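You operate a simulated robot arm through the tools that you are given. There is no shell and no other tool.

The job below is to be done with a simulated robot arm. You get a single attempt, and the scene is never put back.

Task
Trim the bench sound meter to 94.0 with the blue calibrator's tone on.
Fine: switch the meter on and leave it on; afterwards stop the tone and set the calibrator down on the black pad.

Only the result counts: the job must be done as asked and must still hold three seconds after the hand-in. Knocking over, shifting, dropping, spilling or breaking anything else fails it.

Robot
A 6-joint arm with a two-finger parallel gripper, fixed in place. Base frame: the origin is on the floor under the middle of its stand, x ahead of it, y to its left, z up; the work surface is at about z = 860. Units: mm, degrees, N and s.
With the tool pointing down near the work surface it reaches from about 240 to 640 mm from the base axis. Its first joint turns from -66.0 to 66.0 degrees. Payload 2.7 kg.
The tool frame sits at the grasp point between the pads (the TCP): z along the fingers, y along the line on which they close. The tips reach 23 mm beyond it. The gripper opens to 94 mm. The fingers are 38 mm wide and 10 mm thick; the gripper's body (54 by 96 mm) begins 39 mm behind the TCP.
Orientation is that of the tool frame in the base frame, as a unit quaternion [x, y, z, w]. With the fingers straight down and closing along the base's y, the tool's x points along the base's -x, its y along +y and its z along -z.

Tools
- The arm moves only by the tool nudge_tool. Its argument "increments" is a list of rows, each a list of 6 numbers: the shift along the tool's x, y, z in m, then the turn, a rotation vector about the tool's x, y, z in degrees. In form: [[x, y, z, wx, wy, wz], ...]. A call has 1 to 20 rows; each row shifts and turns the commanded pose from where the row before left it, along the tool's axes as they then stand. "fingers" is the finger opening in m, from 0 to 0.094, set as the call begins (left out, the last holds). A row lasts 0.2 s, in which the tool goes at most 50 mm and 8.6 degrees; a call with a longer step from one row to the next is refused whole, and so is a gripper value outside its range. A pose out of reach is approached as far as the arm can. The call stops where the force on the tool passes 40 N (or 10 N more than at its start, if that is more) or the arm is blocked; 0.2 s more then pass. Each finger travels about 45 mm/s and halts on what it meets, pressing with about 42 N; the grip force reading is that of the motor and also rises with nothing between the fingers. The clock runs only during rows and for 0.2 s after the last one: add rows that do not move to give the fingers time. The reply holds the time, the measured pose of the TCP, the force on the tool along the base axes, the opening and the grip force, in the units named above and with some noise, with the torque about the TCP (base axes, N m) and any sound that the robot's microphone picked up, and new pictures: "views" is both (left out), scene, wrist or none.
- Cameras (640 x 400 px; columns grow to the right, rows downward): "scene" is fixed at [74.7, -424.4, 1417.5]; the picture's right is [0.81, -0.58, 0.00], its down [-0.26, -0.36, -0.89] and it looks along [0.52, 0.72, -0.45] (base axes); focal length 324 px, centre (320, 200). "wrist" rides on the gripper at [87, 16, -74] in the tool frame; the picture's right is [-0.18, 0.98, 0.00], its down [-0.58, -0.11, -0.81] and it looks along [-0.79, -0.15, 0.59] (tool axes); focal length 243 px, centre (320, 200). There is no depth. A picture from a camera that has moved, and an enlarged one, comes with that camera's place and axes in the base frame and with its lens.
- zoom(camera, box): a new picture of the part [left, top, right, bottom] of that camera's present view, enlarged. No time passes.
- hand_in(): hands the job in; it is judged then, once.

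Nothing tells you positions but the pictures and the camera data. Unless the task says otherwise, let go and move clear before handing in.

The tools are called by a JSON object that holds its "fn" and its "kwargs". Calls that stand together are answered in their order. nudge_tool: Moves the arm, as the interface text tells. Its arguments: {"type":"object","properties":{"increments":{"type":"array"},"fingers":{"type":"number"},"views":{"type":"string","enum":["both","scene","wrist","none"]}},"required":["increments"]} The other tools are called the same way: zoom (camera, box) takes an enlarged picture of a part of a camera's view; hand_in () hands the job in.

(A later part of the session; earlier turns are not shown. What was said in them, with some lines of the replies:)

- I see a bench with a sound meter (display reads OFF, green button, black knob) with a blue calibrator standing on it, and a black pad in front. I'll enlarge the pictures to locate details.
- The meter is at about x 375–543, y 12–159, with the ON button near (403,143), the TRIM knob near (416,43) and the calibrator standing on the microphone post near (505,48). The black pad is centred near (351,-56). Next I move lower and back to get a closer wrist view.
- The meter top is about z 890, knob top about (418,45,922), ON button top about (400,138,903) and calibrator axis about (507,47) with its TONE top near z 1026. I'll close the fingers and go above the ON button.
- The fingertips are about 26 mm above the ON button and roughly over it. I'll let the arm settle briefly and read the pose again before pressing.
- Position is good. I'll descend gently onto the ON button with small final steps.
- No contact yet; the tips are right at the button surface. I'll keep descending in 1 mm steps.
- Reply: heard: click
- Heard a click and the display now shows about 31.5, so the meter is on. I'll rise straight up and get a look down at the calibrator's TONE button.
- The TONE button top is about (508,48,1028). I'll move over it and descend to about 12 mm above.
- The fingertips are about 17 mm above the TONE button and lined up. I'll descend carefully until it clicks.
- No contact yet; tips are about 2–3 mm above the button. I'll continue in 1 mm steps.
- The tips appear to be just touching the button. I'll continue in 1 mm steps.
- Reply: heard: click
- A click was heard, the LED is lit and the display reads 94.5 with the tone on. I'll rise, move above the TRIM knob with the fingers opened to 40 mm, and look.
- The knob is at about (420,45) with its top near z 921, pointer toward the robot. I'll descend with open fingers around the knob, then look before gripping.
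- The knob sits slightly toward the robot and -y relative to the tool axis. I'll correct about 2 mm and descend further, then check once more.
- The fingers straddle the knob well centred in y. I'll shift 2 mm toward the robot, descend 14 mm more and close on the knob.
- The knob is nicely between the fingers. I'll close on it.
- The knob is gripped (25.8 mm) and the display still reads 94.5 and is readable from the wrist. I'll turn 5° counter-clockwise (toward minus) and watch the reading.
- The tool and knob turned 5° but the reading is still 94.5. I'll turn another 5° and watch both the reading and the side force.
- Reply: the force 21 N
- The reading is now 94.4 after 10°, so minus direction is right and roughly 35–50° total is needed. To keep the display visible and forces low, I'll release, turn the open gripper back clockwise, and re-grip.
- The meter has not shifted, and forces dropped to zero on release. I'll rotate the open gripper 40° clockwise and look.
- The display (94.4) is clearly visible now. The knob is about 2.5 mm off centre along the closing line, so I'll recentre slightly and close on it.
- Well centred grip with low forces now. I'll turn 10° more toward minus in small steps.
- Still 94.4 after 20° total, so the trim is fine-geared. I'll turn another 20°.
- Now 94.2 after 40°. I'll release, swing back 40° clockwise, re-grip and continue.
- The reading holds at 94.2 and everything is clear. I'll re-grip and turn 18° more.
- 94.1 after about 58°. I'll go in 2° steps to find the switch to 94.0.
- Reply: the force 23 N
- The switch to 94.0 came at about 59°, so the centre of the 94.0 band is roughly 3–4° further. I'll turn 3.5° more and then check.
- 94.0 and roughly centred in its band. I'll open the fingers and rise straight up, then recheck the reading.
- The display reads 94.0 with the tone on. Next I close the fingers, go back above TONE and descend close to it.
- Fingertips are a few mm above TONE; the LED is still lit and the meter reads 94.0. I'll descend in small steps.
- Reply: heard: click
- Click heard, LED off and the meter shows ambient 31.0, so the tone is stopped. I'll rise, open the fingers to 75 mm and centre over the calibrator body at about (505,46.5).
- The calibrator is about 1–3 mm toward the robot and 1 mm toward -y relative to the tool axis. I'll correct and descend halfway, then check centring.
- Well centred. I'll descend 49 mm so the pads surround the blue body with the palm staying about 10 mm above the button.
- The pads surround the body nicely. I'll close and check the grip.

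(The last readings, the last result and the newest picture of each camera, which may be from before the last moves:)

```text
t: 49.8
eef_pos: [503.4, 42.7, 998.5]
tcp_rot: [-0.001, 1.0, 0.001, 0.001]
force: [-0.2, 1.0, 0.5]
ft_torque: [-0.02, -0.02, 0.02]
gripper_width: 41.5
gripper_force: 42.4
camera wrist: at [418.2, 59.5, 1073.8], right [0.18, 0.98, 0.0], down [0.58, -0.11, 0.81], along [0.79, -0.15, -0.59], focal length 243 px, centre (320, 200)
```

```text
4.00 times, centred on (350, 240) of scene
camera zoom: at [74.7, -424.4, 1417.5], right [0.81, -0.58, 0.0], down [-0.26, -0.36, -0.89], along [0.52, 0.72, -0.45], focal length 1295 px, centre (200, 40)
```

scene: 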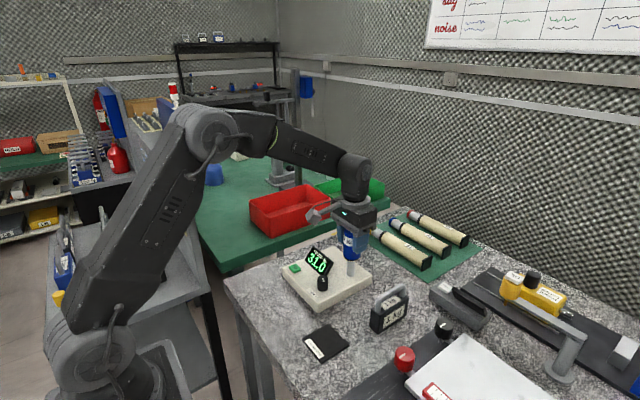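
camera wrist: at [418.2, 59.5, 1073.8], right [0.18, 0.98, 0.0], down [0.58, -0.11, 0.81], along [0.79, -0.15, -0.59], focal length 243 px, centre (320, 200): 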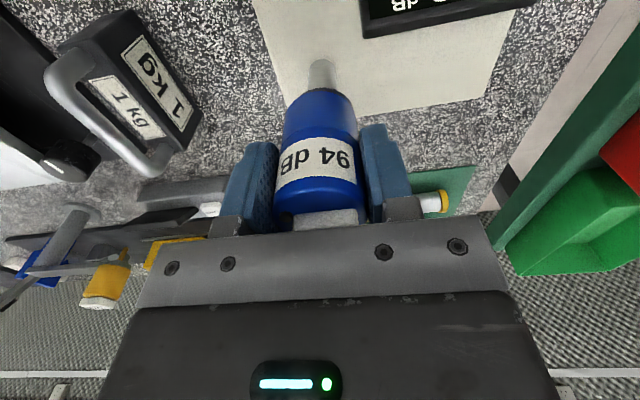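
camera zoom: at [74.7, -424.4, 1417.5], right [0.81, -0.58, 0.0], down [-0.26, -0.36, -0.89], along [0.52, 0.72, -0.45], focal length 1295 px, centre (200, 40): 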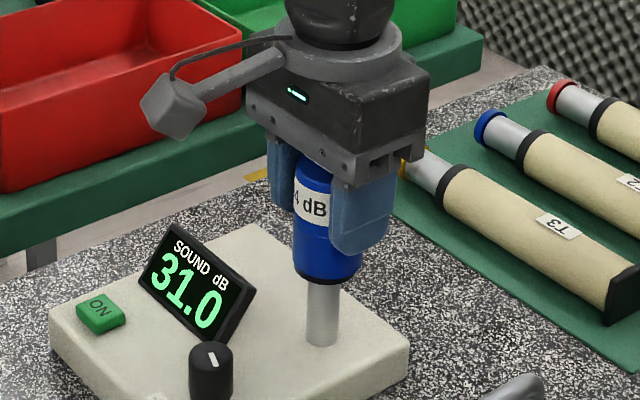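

Gripped at 41.5 mm. I'll lift straight up slowly, watching the force.

{"fn": "nudge_tool", "kwargs": {"increments": [[0, 0, -0.005, 0, 0, 0], [0, 0, -0.005, 0, 0, 0], [0, 0, -0.01, 0, 0, 0], [0, 0, -0.01, 0, 0, 0], [0, 0, 0, 0, 0, 0]], "views": "scene"}}

{"fn": "zoom", "kwargs": {"camera": "scene", "box": [290, 190, 410, 290]}}

```text
t: 51.0
eef_pos: [504.6, 44.8, 1030.9]
tcp_rot: [0.0, 1.0, 0.0, -0.001]
force: [0.2, 0.8, -0.5]
ft_torque: [-0.02, 0.0, 0.01]
gripper_width: 41.7
gripper_force: 41.8
```

scene: 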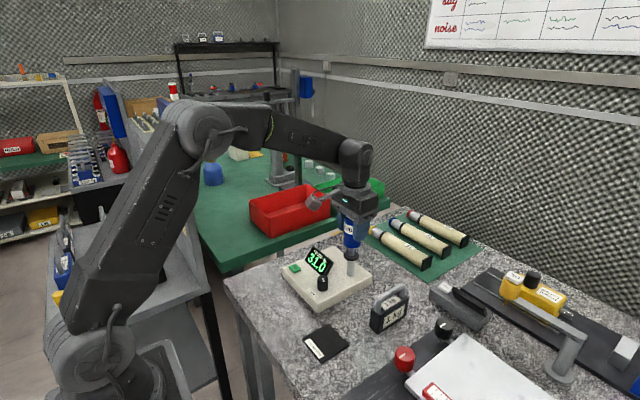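

```text
4.00 times, centred on (350, 240) of scene
camera zoom: at [74.8, -424.4, 1417.5], right [0.81, -0.58, 0.0], down [-0.26, -0.36, -0.89], along [0.52, 0.72, -0.45], focal length 1295 px, centre (200, 40)
```

zoom: 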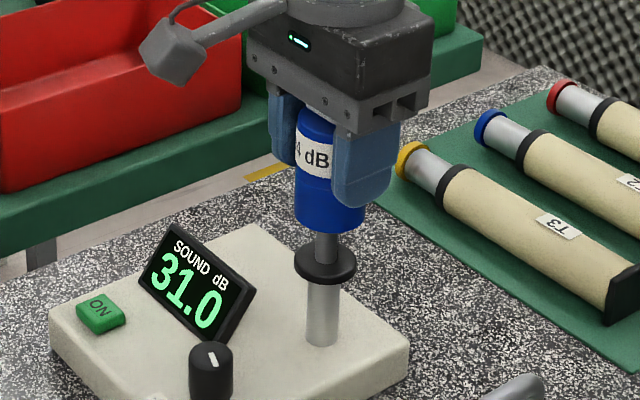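

The black collar stays on the microphone post and the blue body slides up freely. I'll lift it another 70 mm to clear the mic.

{"fn": "nudge_tool", "kwargs": {"increments": [[0, 0, -0.01, 0, 0, 0], [0, 0, -0.015, 0, 0, 0], [0, 0, -0.02, 0, 0, 0], [0, 0, -0.025, 0, 0, 0], [0, 0, 0, 0, 0, 0]], "views": "both"}}

{"fn": "zoom", "kwargs": {"camera": "scene", "box": [280, 170, 420, 290]}}

```text
t: 52.2
eef_pos: [505.0, 46.3, 1100.7]
tcp_rot: [0.001, 1.0, 0.0, 0.0]
force: [0.1, 0.5, -1.5]
ft_torque: [0.02, 0.02, 0.01]
gripper_width: 41.7
gripper_force: 41.8
camera wrist: at [419.9, 62.5, 1176.2], right [0.18, 0.98, 0.0], down [0.58, -0.11, 0.81], along [0.79, -0.15, -0.59], focal length 243 px, centre (320, 200)
```

scene: 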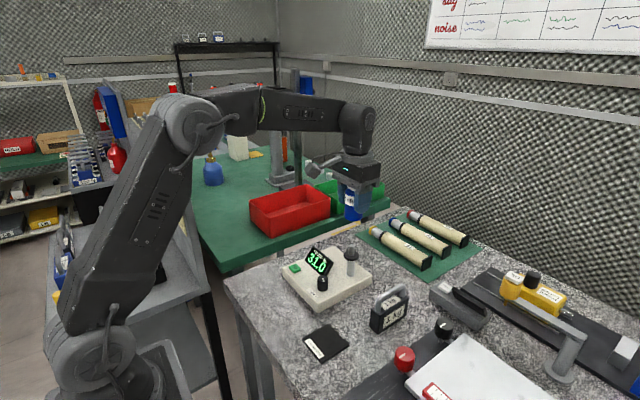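
wrist: 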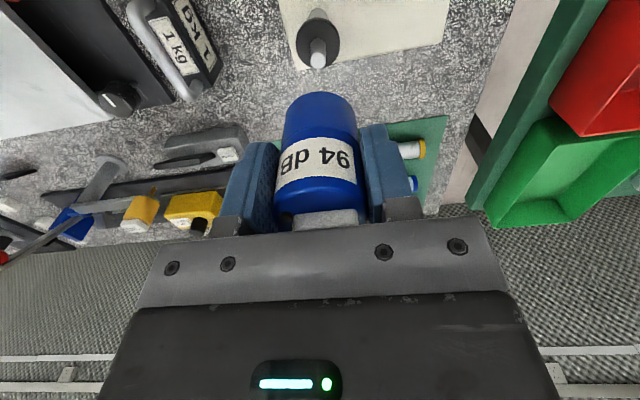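

```text
3.33 times, centred on (350, 230) of scene
camera zoom: at [74.8, -424.4, 1417.5], right [0.81, -0.58, 0.0], down [-0.26, -0.36, -0.89], along [0.52, 0.72, -0.45], focal length 1079 px, centre (220, 100)
```

zoom: 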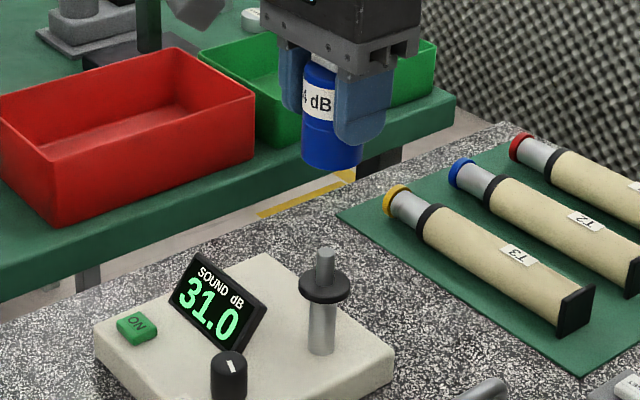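

The mic is clear of the calibrator. I'll carry it at this height to above the black pad, about (351,-56).

{"fn": "nudge_tool", "kwargs": {"increments": [[0.02, -0.0132, 0, 0, 0, 0], [0.033, -0.0218, 0, 0, 0, 0], [0.033, -0.0218, 0, 0, 0, 0], [0.033, -0.0218, 0, 0, 0, 0], [0.02, -0.0132, 0, 0, 0, 0], [0.014, -0.0092, 0, 0, 0, 0], [0, 0, 0, 0, 0, 0], [0, 0, 0, 0, 0, 0]], "views": "both"}}

{"fn": "zoom", "kwargs": {"camera": "wrist", "box": [200, 0, 440, 150]}}

{"fn": "zoom", "kwargs": {"camera": "scene", "box": [260, 200, 420, 370]}}

```text
t: 54.0
eef_pos: [349.2, -56.3, 1100.2]
tcp_rot: [0.0, 1.0, 0.0, 0.0]
force: [0.6, 0.0, -1.5]
ft_torque: [-0.02, -0.01, 0.01]
gripper_width: 41.5
gripper_force: 42.0
camera wrist: at [264.3, -39.9, 1175.6], right [0.18, 0.98, 0.0], down [0.58, -0.11, 0.81], along [0.79, -0.15, -0.59], focal length 243 px, centre (320, 200)
```

scene: 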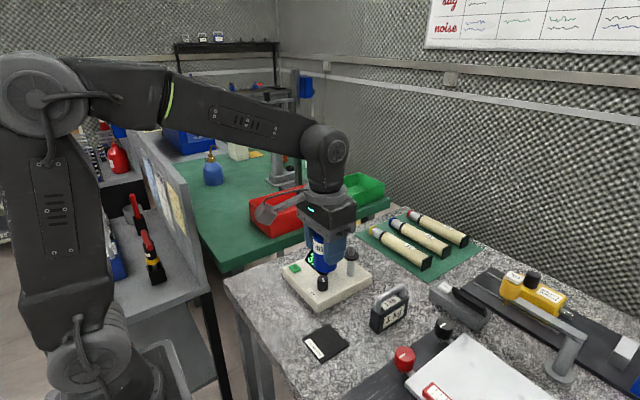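
wrist: 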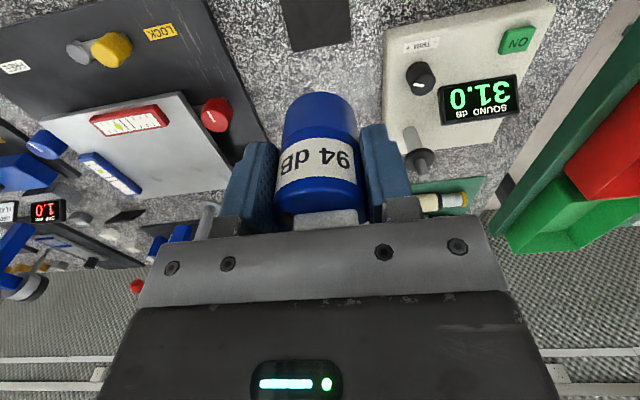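

```text
2.67 times, centred on (320, 75) of wrist
camera zoom: at [264.3, -39.9, 1175.6], right [0.18, 0.98, 0.0], down [0.58, -0.11, 0.81], along [0.79, -0.15, -0.59], focal length 647 px, centre (320, 533)
```

zoom: 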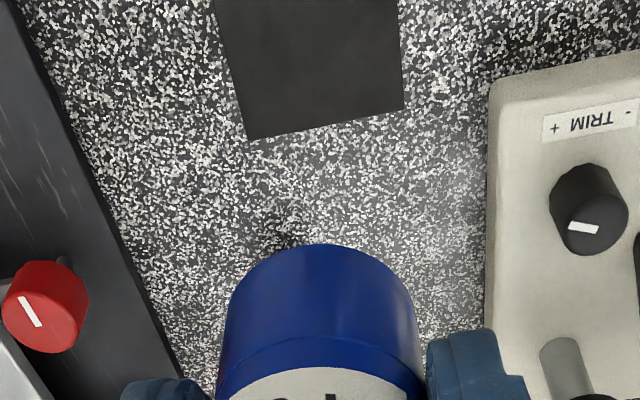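

```text
2.35 times, centred on (340, 285) of scene
camera zoom: at [74.7, -424.4, 1417.5], right [0.81, -0.58, 0.0], down [-0.26, -0.36, -0.89], along [0.52, 0.72, -0.45], focal length 762 px, centre (273, 0)
```

zoom: 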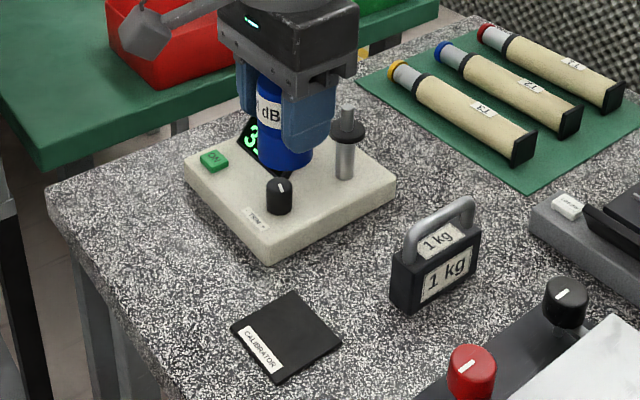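

The pad centre works out to about (352,-58.5). I'll shift slightly and descend to roughly 17 mm above the pad.

{"fn": "nudge_tool", "kwargs": {"increments": [[-0.0015, -0.0022, 0.03, 0, 0, 0], [0, 0, 0.04, 0, 0, 0], [0, 0, 0.04, 0, 0, 0], [0, 0, 0.03, 0, 0, 0], [0, 0, 0.02, 0, 0, 0], [0, 0, 0.01, 0, 0, 0], [0, 0, 0, 0, 0, 0], [0, 0, 0, 0, 0, 0]], "views": "both"}}

{"fn": "zoom", "kwargs": {"camera": "wrist", "box": [200, 30, 440, 180]}}

{"fn": "zoom", "kwargs": {"camera": "scene", "box": [260, 260, 420, 370]}}

```text
t: 55.8
eef_pos: [354.0, -59.1, 930.2]
tcp_rot: [0.0, 1.0, 0.0, 0.0]
force: [0.6, -0.4, -1.1]
ft_torque: [0.0, 0.04, 0.01]
gripper_width: 41.2
gripper_force: 41.5
camera wrist: at [266.6, -43.2, 1004.9], right [0.18, 0.98, 0.0], down [0.58, -0.11, 0.81], along [0.79, -0.15, -0.59], focal length 243 px, centre (320, 200)
```

scene: 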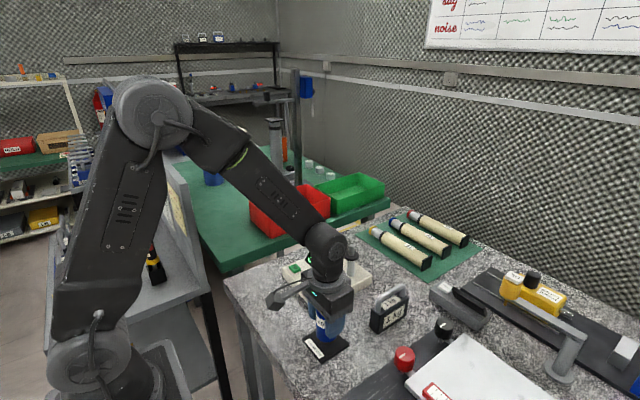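
wrist: 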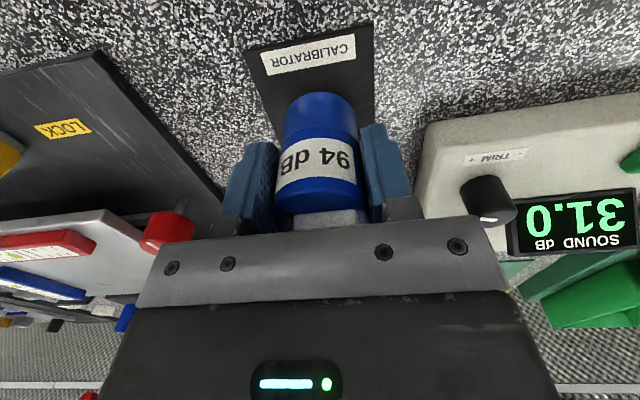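

```text
2.67 times, centred on (320, 105) of wrist
camera zoom: at [266.6, -43.2, 1004.9], right [0.18, 0.98, 0.0], down [0.58, -0.11, 0.81], along [0.79, -0.15, -0.59], focal length 647 px, centre (320, 453)
```

zoom: 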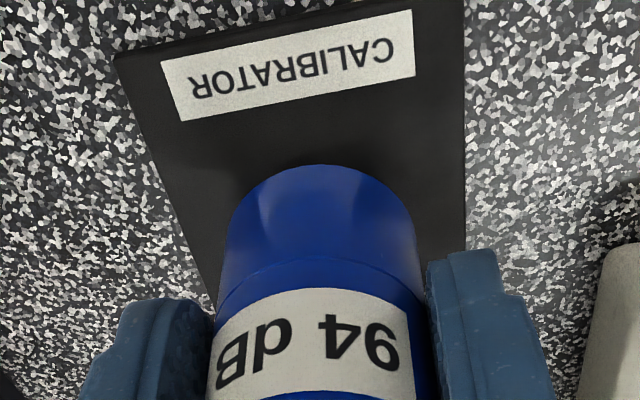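

```text
3.64 times, centred on (340, 315) of scene
camera zoom: at [74.8, -424.4, 1417.5], right [0.81, -0.58, 0.0], down [-0.26, -0.36, -0.89], along [0.52, 0.72, -0.45], focal length 1177 px, centre (247, -218)
```

zoom: 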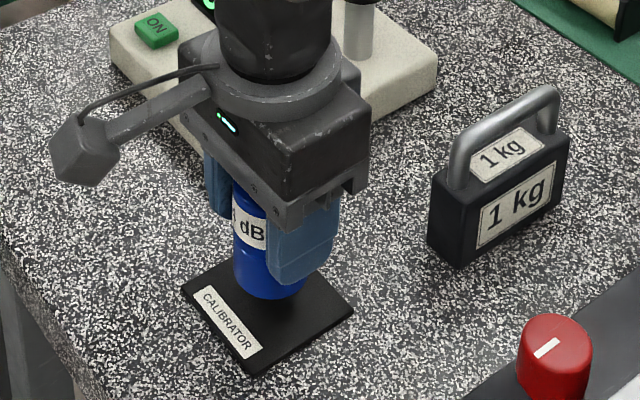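

The calibrator is centred over the pad within about 2 mm. I'll nudge 1.5 mm toward the robot and lower it in small steps until it touches.

{"fn": "nudge_tool", "kwargs": {"increments": [[0.0015, -0.0005, 0.004, 0, 0, 0], [0, 0, 0.004, 0, 0, 0], [0, 0, 0.003, 0, 0, 0], [0, 0, 0.002, 0, 0, 0], [0, 0, 0, 0, 0, 0]], "views": "scene"}}

{"fn": "zoom", "kwargs": {"camera": "scene", "box": [260, 260, 420, 370]}}

```text
t: 57.0
eef_pos: [350.2, -58.0, 917.0]
tcp_rot: [0.0, 1.0, 0.001, 0.0]
force: [0.7, 0.2, -0.6]
ft_torque: [0.03, -0.02, 0.0]
gripper_width: 41.3
gripper_force: 41.7
```

scene: 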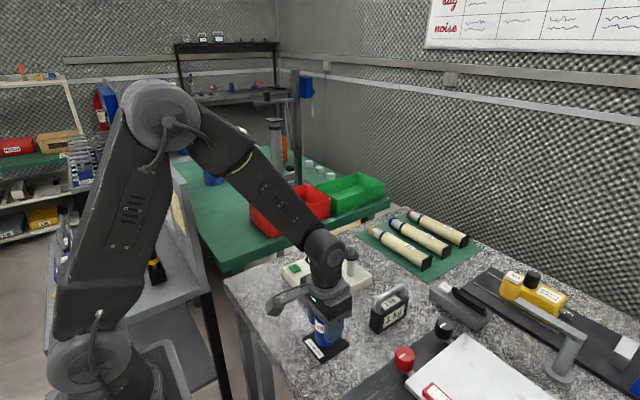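

```text
3.64 times, centred on (340, 315) of scene
camera zoom: at [74.8, -424.4, 1417.5], right [0.81, -0.58, 0.0], down [-0.26, -0.36, -0.89], along [0.52, 0.72, -0.45], focal length 1177 px, centre (247, -218)
```

zoom: 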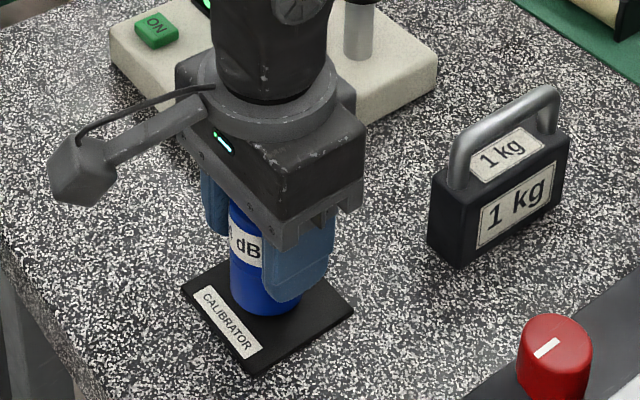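

A few millimetres remain. I'll continue in 1 mm steps, watching the vertical force.

{"fn": "nudge_tool", "kwargs": {"increments": [[0, 0, 0.001, 0, 0, 0], [0, 0, 0.001, 0, 0, 0], [0, 0, 0.001, 0, 0, 0], [0, 0, 0, 0, 0, 0]], "views": "none"}}

{"fn": "nudge_tool", "kwargs": {"increments": [[0, 0, 0.001, 0, 0, 0], [0, 0, 0, 0, 0, 0]], "views": "none"}}

{"fn": "zoom", "kwargs": {"camera": "scene", "box": [290, 290, 370, 360]}}

```text
t: 58.0
eef_pos: [350.0, -58.1, 912.6]
tcp_rot: [0.0, 1.0, 0.0, -0.001]
force: [0.0, -0.1, -1.5]
ft_torque: [0.04, 0.0, 0.02]
gripper_width: 41.7
gripper_force: 41.8
```

```text
t: 58.6
eef_pos: [349.5, -56.7, 912.1]
tcp_rot: [0.001, 1.0, 0.0, 0.0]
force: [-0.2, -0.6, -2.1]
ft_torque: [0.02, 0.02, 0.01]
gripper_width: 41.6
gripper_force: 41.8
```

```text
5.71 times, centred on (330, 325) of scene
camera zoom: at [74.8, -424.4, 1417.5], right [0.81, -0.58, 0.0], down [-0.26, -0.36, -0.89], along [0.52, 0.72, -0.45], focal length 1850 px, centre (263, -514)
```

zoom: 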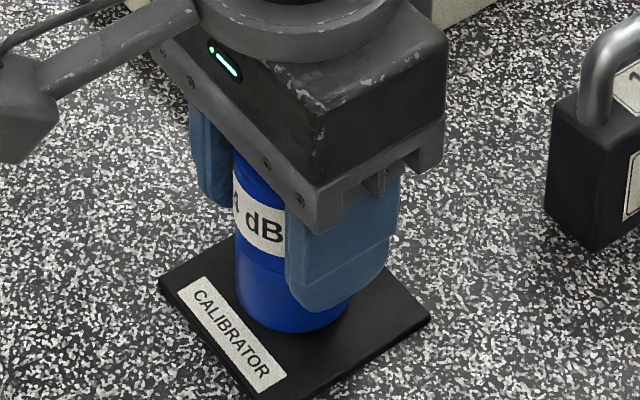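

Still hanging (force shows only its weight). I'll keep lowering by 1 mm.

{"fn": "nudge_tool", "kwargs": {"increments": [[0, 0, 0.001, 0, 0, 0], [0, 0, 0, 0, 0, 0]], "views": "none"}}

{"fn": "nudge_tool", "kwargs": {"increments": [[0, 0, 0.001, 0, 0, 0], [0, 0, 0, 0, 0, 0]], "views": "none"}}

{"fn": "zoom", "kwargs": {"camera": "scene", "box": [290, 290, 370, 360]}}

```text
t: 59.2
eef_pos: [350.6, -57.8, 912.7]
tcp_rot: [0.001, 1.0, 0.0, 0.0]
force: [0.6, -0.7, -0.4]
ft_torque: [0.0, -0.02, -0.02]
gripper_width: 41.6
gripper_force: 42.3
```

```text
t: 59.8
eef_pos: [350.4, -58.8, 910.5]
tcp_rot: [0.0, 1.0, 0.0, 0.0]
force: [0.7, 0.4, -1.6]
ft_torque: [0.0, 0.03, -0.01]
gripper_width: 41.7
gripper_force: 41.3
```

```text
5.71 times, centred on (330, 325) of scene
camera zoom: at [74.8, -424.4, 1417.5], right [0.81, -0.58, 0.0], down [-0.26, -0.36, -0.89], along [0.52, 0.72, -0.45], focal length 1850 px, centre (263, -514)
```

zoom: 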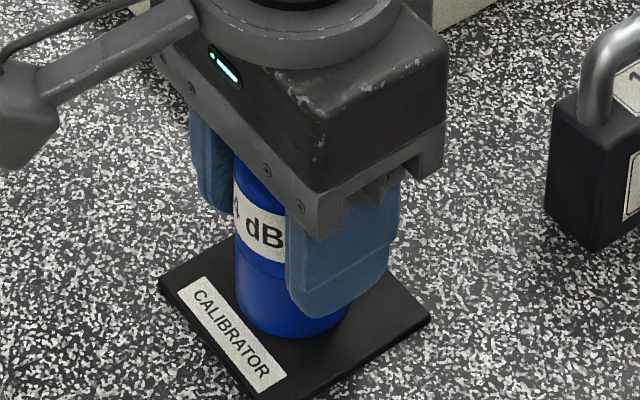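

{"fn": "nudge_tool", "kwargs": {"increments": [[0, 0, 0.001, 0, 0, 0], [0, 0, 0, 0, 0, 0]], "views": "none"}}

{"fn": "nudge_tool", "kwargs": {"increments": [[0, 0, 0.001, 0, 0, 0], [0, 0, 0, 0, 0, 0]], "views": "none"}}

{"fn": "zoom", "kwargs": {"camera": "scene", "box": [290, 290, 370, 360]}}

```text
t: 60.4
eef_pos: [351.7, -59.0, 910.9]
tcp_rot: [0.0, 1.0, 0.001, 0.001]
force: [-12.2, -0.9, 36.0]
ft_torque: [-0.03, 0.63, -0.06]
gripper_width: 41.3
gripper_force: 42.1
```

```text
t: 61.0
eef_pos: [350.9, -57.7, 908.2]
tcp_rot: [-0.001, 1.0, 0.0, 0.003]
force: [-9.7, 0.8, 41.7]
ft_torque: [-0.05, 0.11, -0.04]
gripper_width: 41.5
gripper_force: 41.4
```

```text
5.71 times, centred on (330, 325) of scene
camera zoom: at [74.0, -424.3, 1417.6], right [0.81, -0.58, 0.0], down [-0.26, -0.36, -0.89], along [0.52, 0.72, -0.45], focal length 1850 px, centre (263, -514)
```

zoom: 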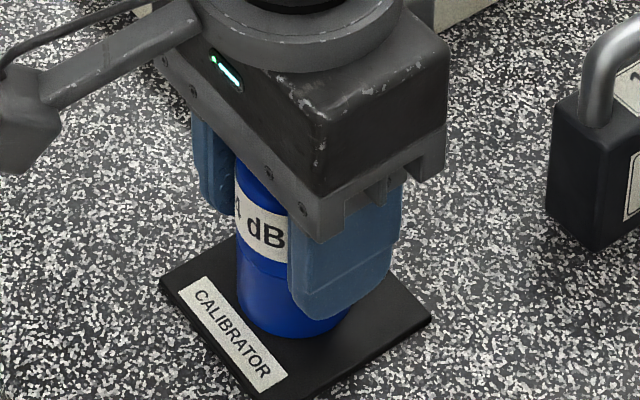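

It touched the pad and is now pressed with about 40 N, slightly too far. I'll back off about 1 mm to relieve it before releasing.

{"fn": "nudge_tool", "kwargs": {"increments": [[0, 0, -0.001, 0, 0, 0], [0, 0, 0, 0, 0, 0], [0, 0, 0, 0, 0, 0]], "views": "none"}}

```text
t: 61.8
eef_pos: [349.9, -57.5, 909.6]
tcp_rot: [0.0, 1.0, 0.0, 0.001]
force: [4.1, 3.2, 13.6]
ft_torque: [0.1, -0.44, 0.03]
gripper_width: 41.5
gripper_force: 42.2
```

{"fn": "nudge_tool", "kwargs": {"increments": [[0, 0, -0.0004, 0, 0, 0], [0, 0, 0, 0, 0, 0]], "views": "both"}}

{"fn": "zoom", "kwargs": {"camera": "scene", "box": [290, 290, 370, 360]}}

```text
t: 62.4
eef_pos: [349.4, -57.6, 909.3]
tcp_rot: [0.0, 1.0, 0.0, -0.001]
force: [1.6, 0.3, 1.8]
ft_torque: [-0.01, -0.15, 0.03]
gripper_width: 41.4
gripper_force: 41.6
camera wrist: at [263.9, -42.9, 984.8], right [0.18, 0.98, 0.0], down [0.58, -0.11, 0.8], along [0.79, -0.15, -0.59], focal length 243 px, centre (320, 200)
```

scene: 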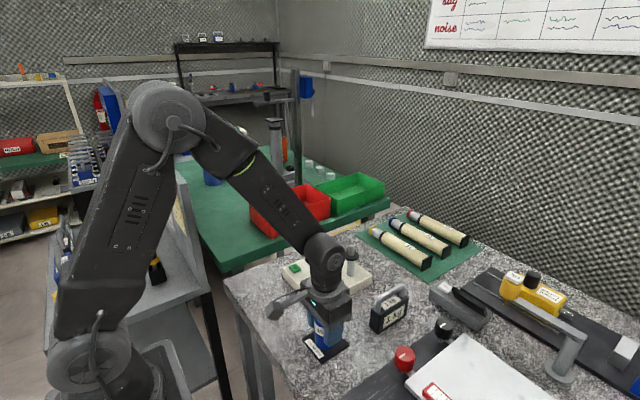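
wrist: 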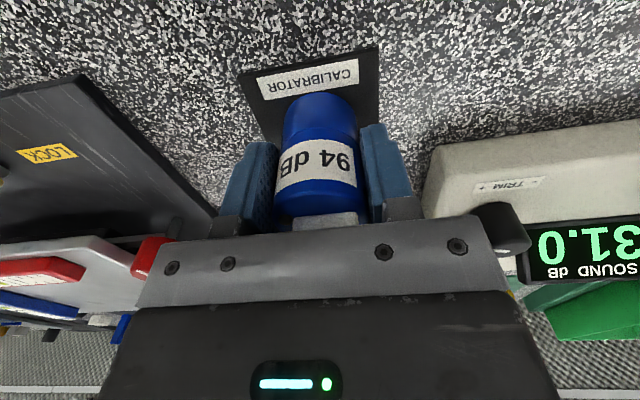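

```text
5.71 times, centred on (330, 325) of scene
camera zoom: at [74.7, -424.4, 1417.5], right [0.81, -0.58, 0.0], down [-0.26, -0.36, -0.89], along [0.52, 0.72, -0.45], focal length 1850 px, centre (263, -514)
```

zoom: 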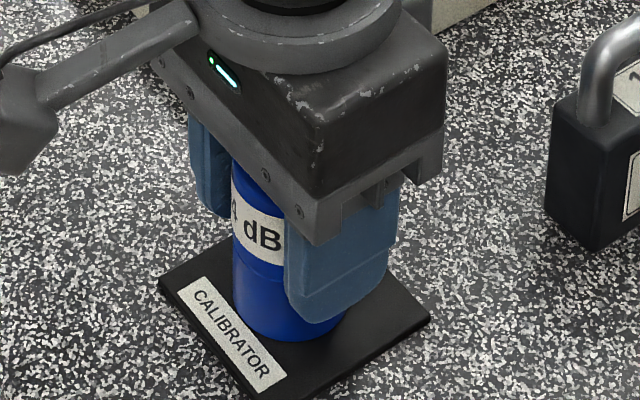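

The calibrator rests lightly on the pad (force about 2 N). I'll open the fingers now.

{"fn": "nudge_tool", "kwargs": {"fingers": 0.075, "increments": [[0, 0, 0, 0, 0, 0], [0, 0, 0, 0, 0, 0], [0, 0, 0, 0, 0, 0], [0, 0, 0, 0, 0, 0]], "views": "both"}}

{"fn": "zoom", "kwargs": {"camera": "scene", "box": [290, 290, 370, 360]}}

```text
t: 63.4
eef_pos: [349.6, -59.1, 908.1]
tcp_rot: [0.0, 1.0, 0.001, 0.0]
force: [0.0, 0.2, 0.5]
ft_torque: [-0.01, 0.0, 0.0]
gripper_width: 74.8
gripper_force: 0.1
camera wrist: at [264.5, -42.8, 985.2], right [0.18, 0.98, 0.0], down [0.58, -0.11, 0.81], along [0.79, -0.15, -0.59], focal length 243 px, centre (320, 200)
```

scene: 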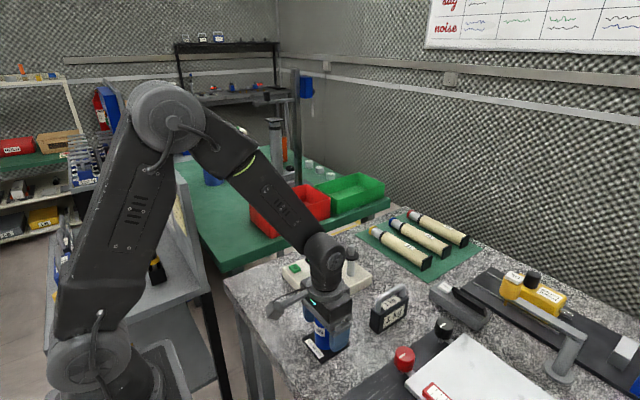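
wrist: 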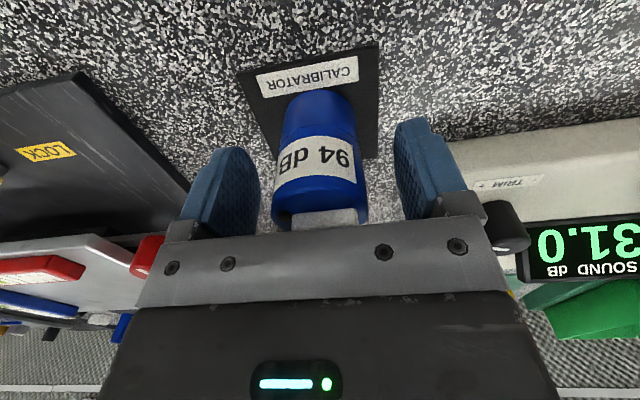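

```text
5.71 times, centred on (330, 325) of scene
camera zoom: at [74.7, -424.4, 1417.5], right [0.81, -0.58, 0.0], down [-0.26, -0.36, -0.89], along [0.52, 0.72, -0.45], focal length 1850 px, centre (263, -514)
```

zoom: 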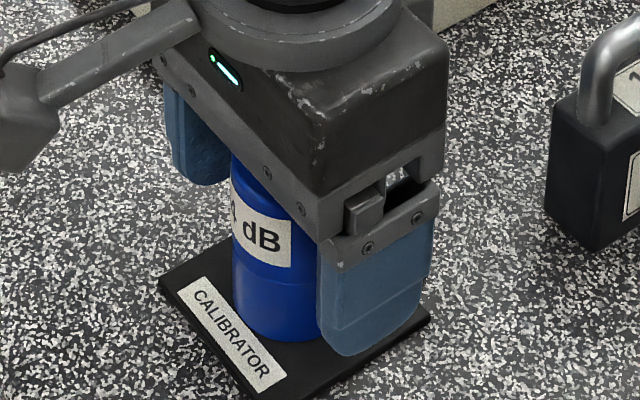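

The calibrator stands upright on the pad, free of the fingers. I'll rise straight up well clear and inspect the whole scene.

{"fn": "nudge_tool", "kwargs": {"increments": [[0, 0, -0.01, 0, 0, 0], [0, 0, -0.02, 0, 0, 0], [0, 0, -0.04, 0, 0, 0], [0, 0, -0.04, 0, 0, 0], [0, 0, -0.04, 0, 0, 0], [0, 0, -0.04, 0, 0, 0], [0, 0, -0.04, 0, 0, 0], [0, 0, -0.02, 0, 0, 0], [0, 0, 0, 0, 0, 0], [0, 0, 0, 0, 0, 0]], "views": "both"}}

{"fn": "zoom", "kwargs": {"camera": "scene", "box": [260, 220, 420, 370]}}

{"fn": "zoom", "kwargs": {"camera": "scene", "box": [260, 220, 380, 310]}}

{"fn": "zoom", "kwargs": {"camera": "scene", "box": [290, 290, 370, 360]}}

```text
t: 65.6
eef_pos: [352.6, -57.6, 1160.0]
tcp_rot: [0.0, 1.0, -0.001, 0.0]
force: [0.0, -0.4, 0.6]
ft_torque: [0.01, -0.02, 0.04]
gripper_width: 75.0
gripper_force: 0.0
camera wrist: at [266.3, -41.8, 1234.8], right [0.18, 0.98, 0.0], down [0.58, -0.11, 0.81], along [0.79, -0.15, -0.59], focal length 243 px, centre (320, 200)
```

scene: 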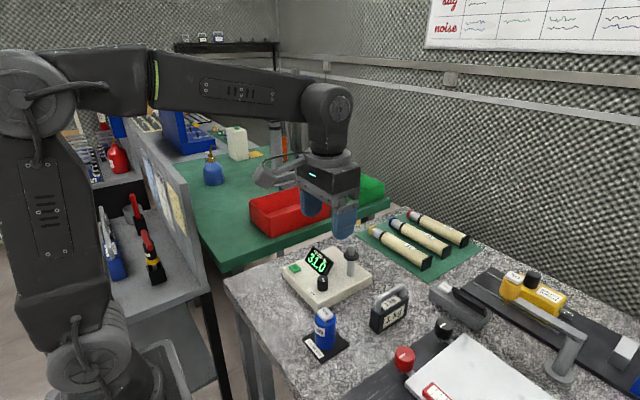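
wrist: 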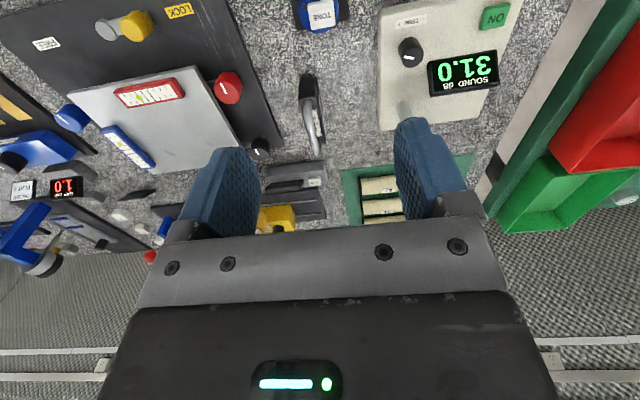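

```text
2.67 times, centred on (340, 295) of scene
camera zoom: at [74.7, -424.4, 1417.5], right [0.81, -0.58, 0.0], down [-0.26, -0.36, -0.89], along [0.52, 0.72, -0.45], focal length 863 px, centre (267, -53)
```

zoom: 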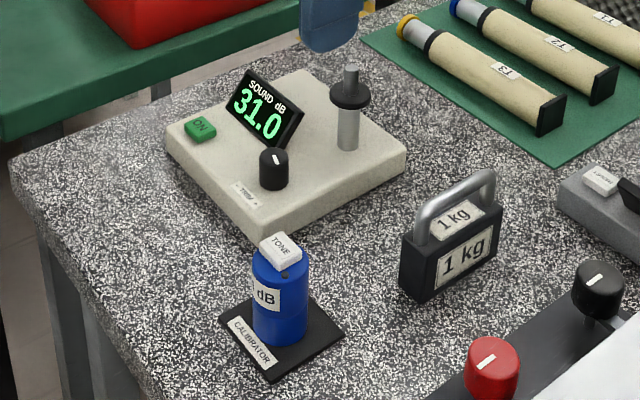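

```text
4.44 times, centred on (320, 265) of scene
camera zoom: at [74.7, -424.4, 1417.5], right [0.81, -0.58, 0.0], down [-0.26, -0.36, -0.89], along [0.52, 0.72, -0.45], focal length 1439 px, centre (320, -89)
```

zoom: 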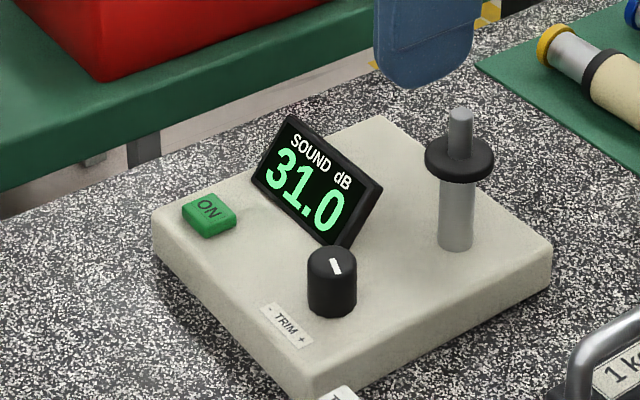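

```text
5.71 times, centred on (330, 325) of scene
camera zoom: at [74.7, -424.4, 1417.5], right [0.81, -0.58, 0.0], down [-0.26, -0.36, -0.89], along [0.52, 0.72, -0.45], focal length 1850 px, centre (263, -514)
```

zoom: 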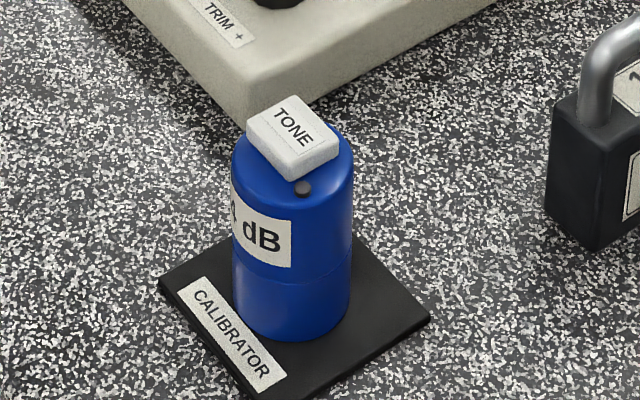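

The meter is on and has not moved. It read 94.0 with the tone on and reads ambient 31.0 now that the tone is off. The calibrator stands upright on the black pad with its LED off, and the gripper is clear, so I'm handing in.

{"fn": "hand_in", "kwargs": {}}

```text
The job is handed in.
```

The sound meter is trimmed to 94.0 and left on, and the job is handed in; no verdict came back with the hand-in.

- **Trim:** the meter first read 94.5 with the calibrator's tone on. I turned the TRIM knob about 65° toward minus, until it read 94.0. It still read 94.0 after I let go of the knob.
- **Tone:** I pressed TONE again to stop it. The LED went out and the meter dropped to a background reading of 31.0.
- **Calibrator:** it stands upright on the black pad, with the gripper open and well above it. I briefly pressed it onto the pad with about 40 N, then eased off before releasing it.
- **Black collar:** the ring that sat under the calibrator stayed on the microphone post when I lifted the blue body off. I took it to be part of the meter.

In the last pictures the meter sits where it started, and I saw nothing else on the bench knocked or shifted.
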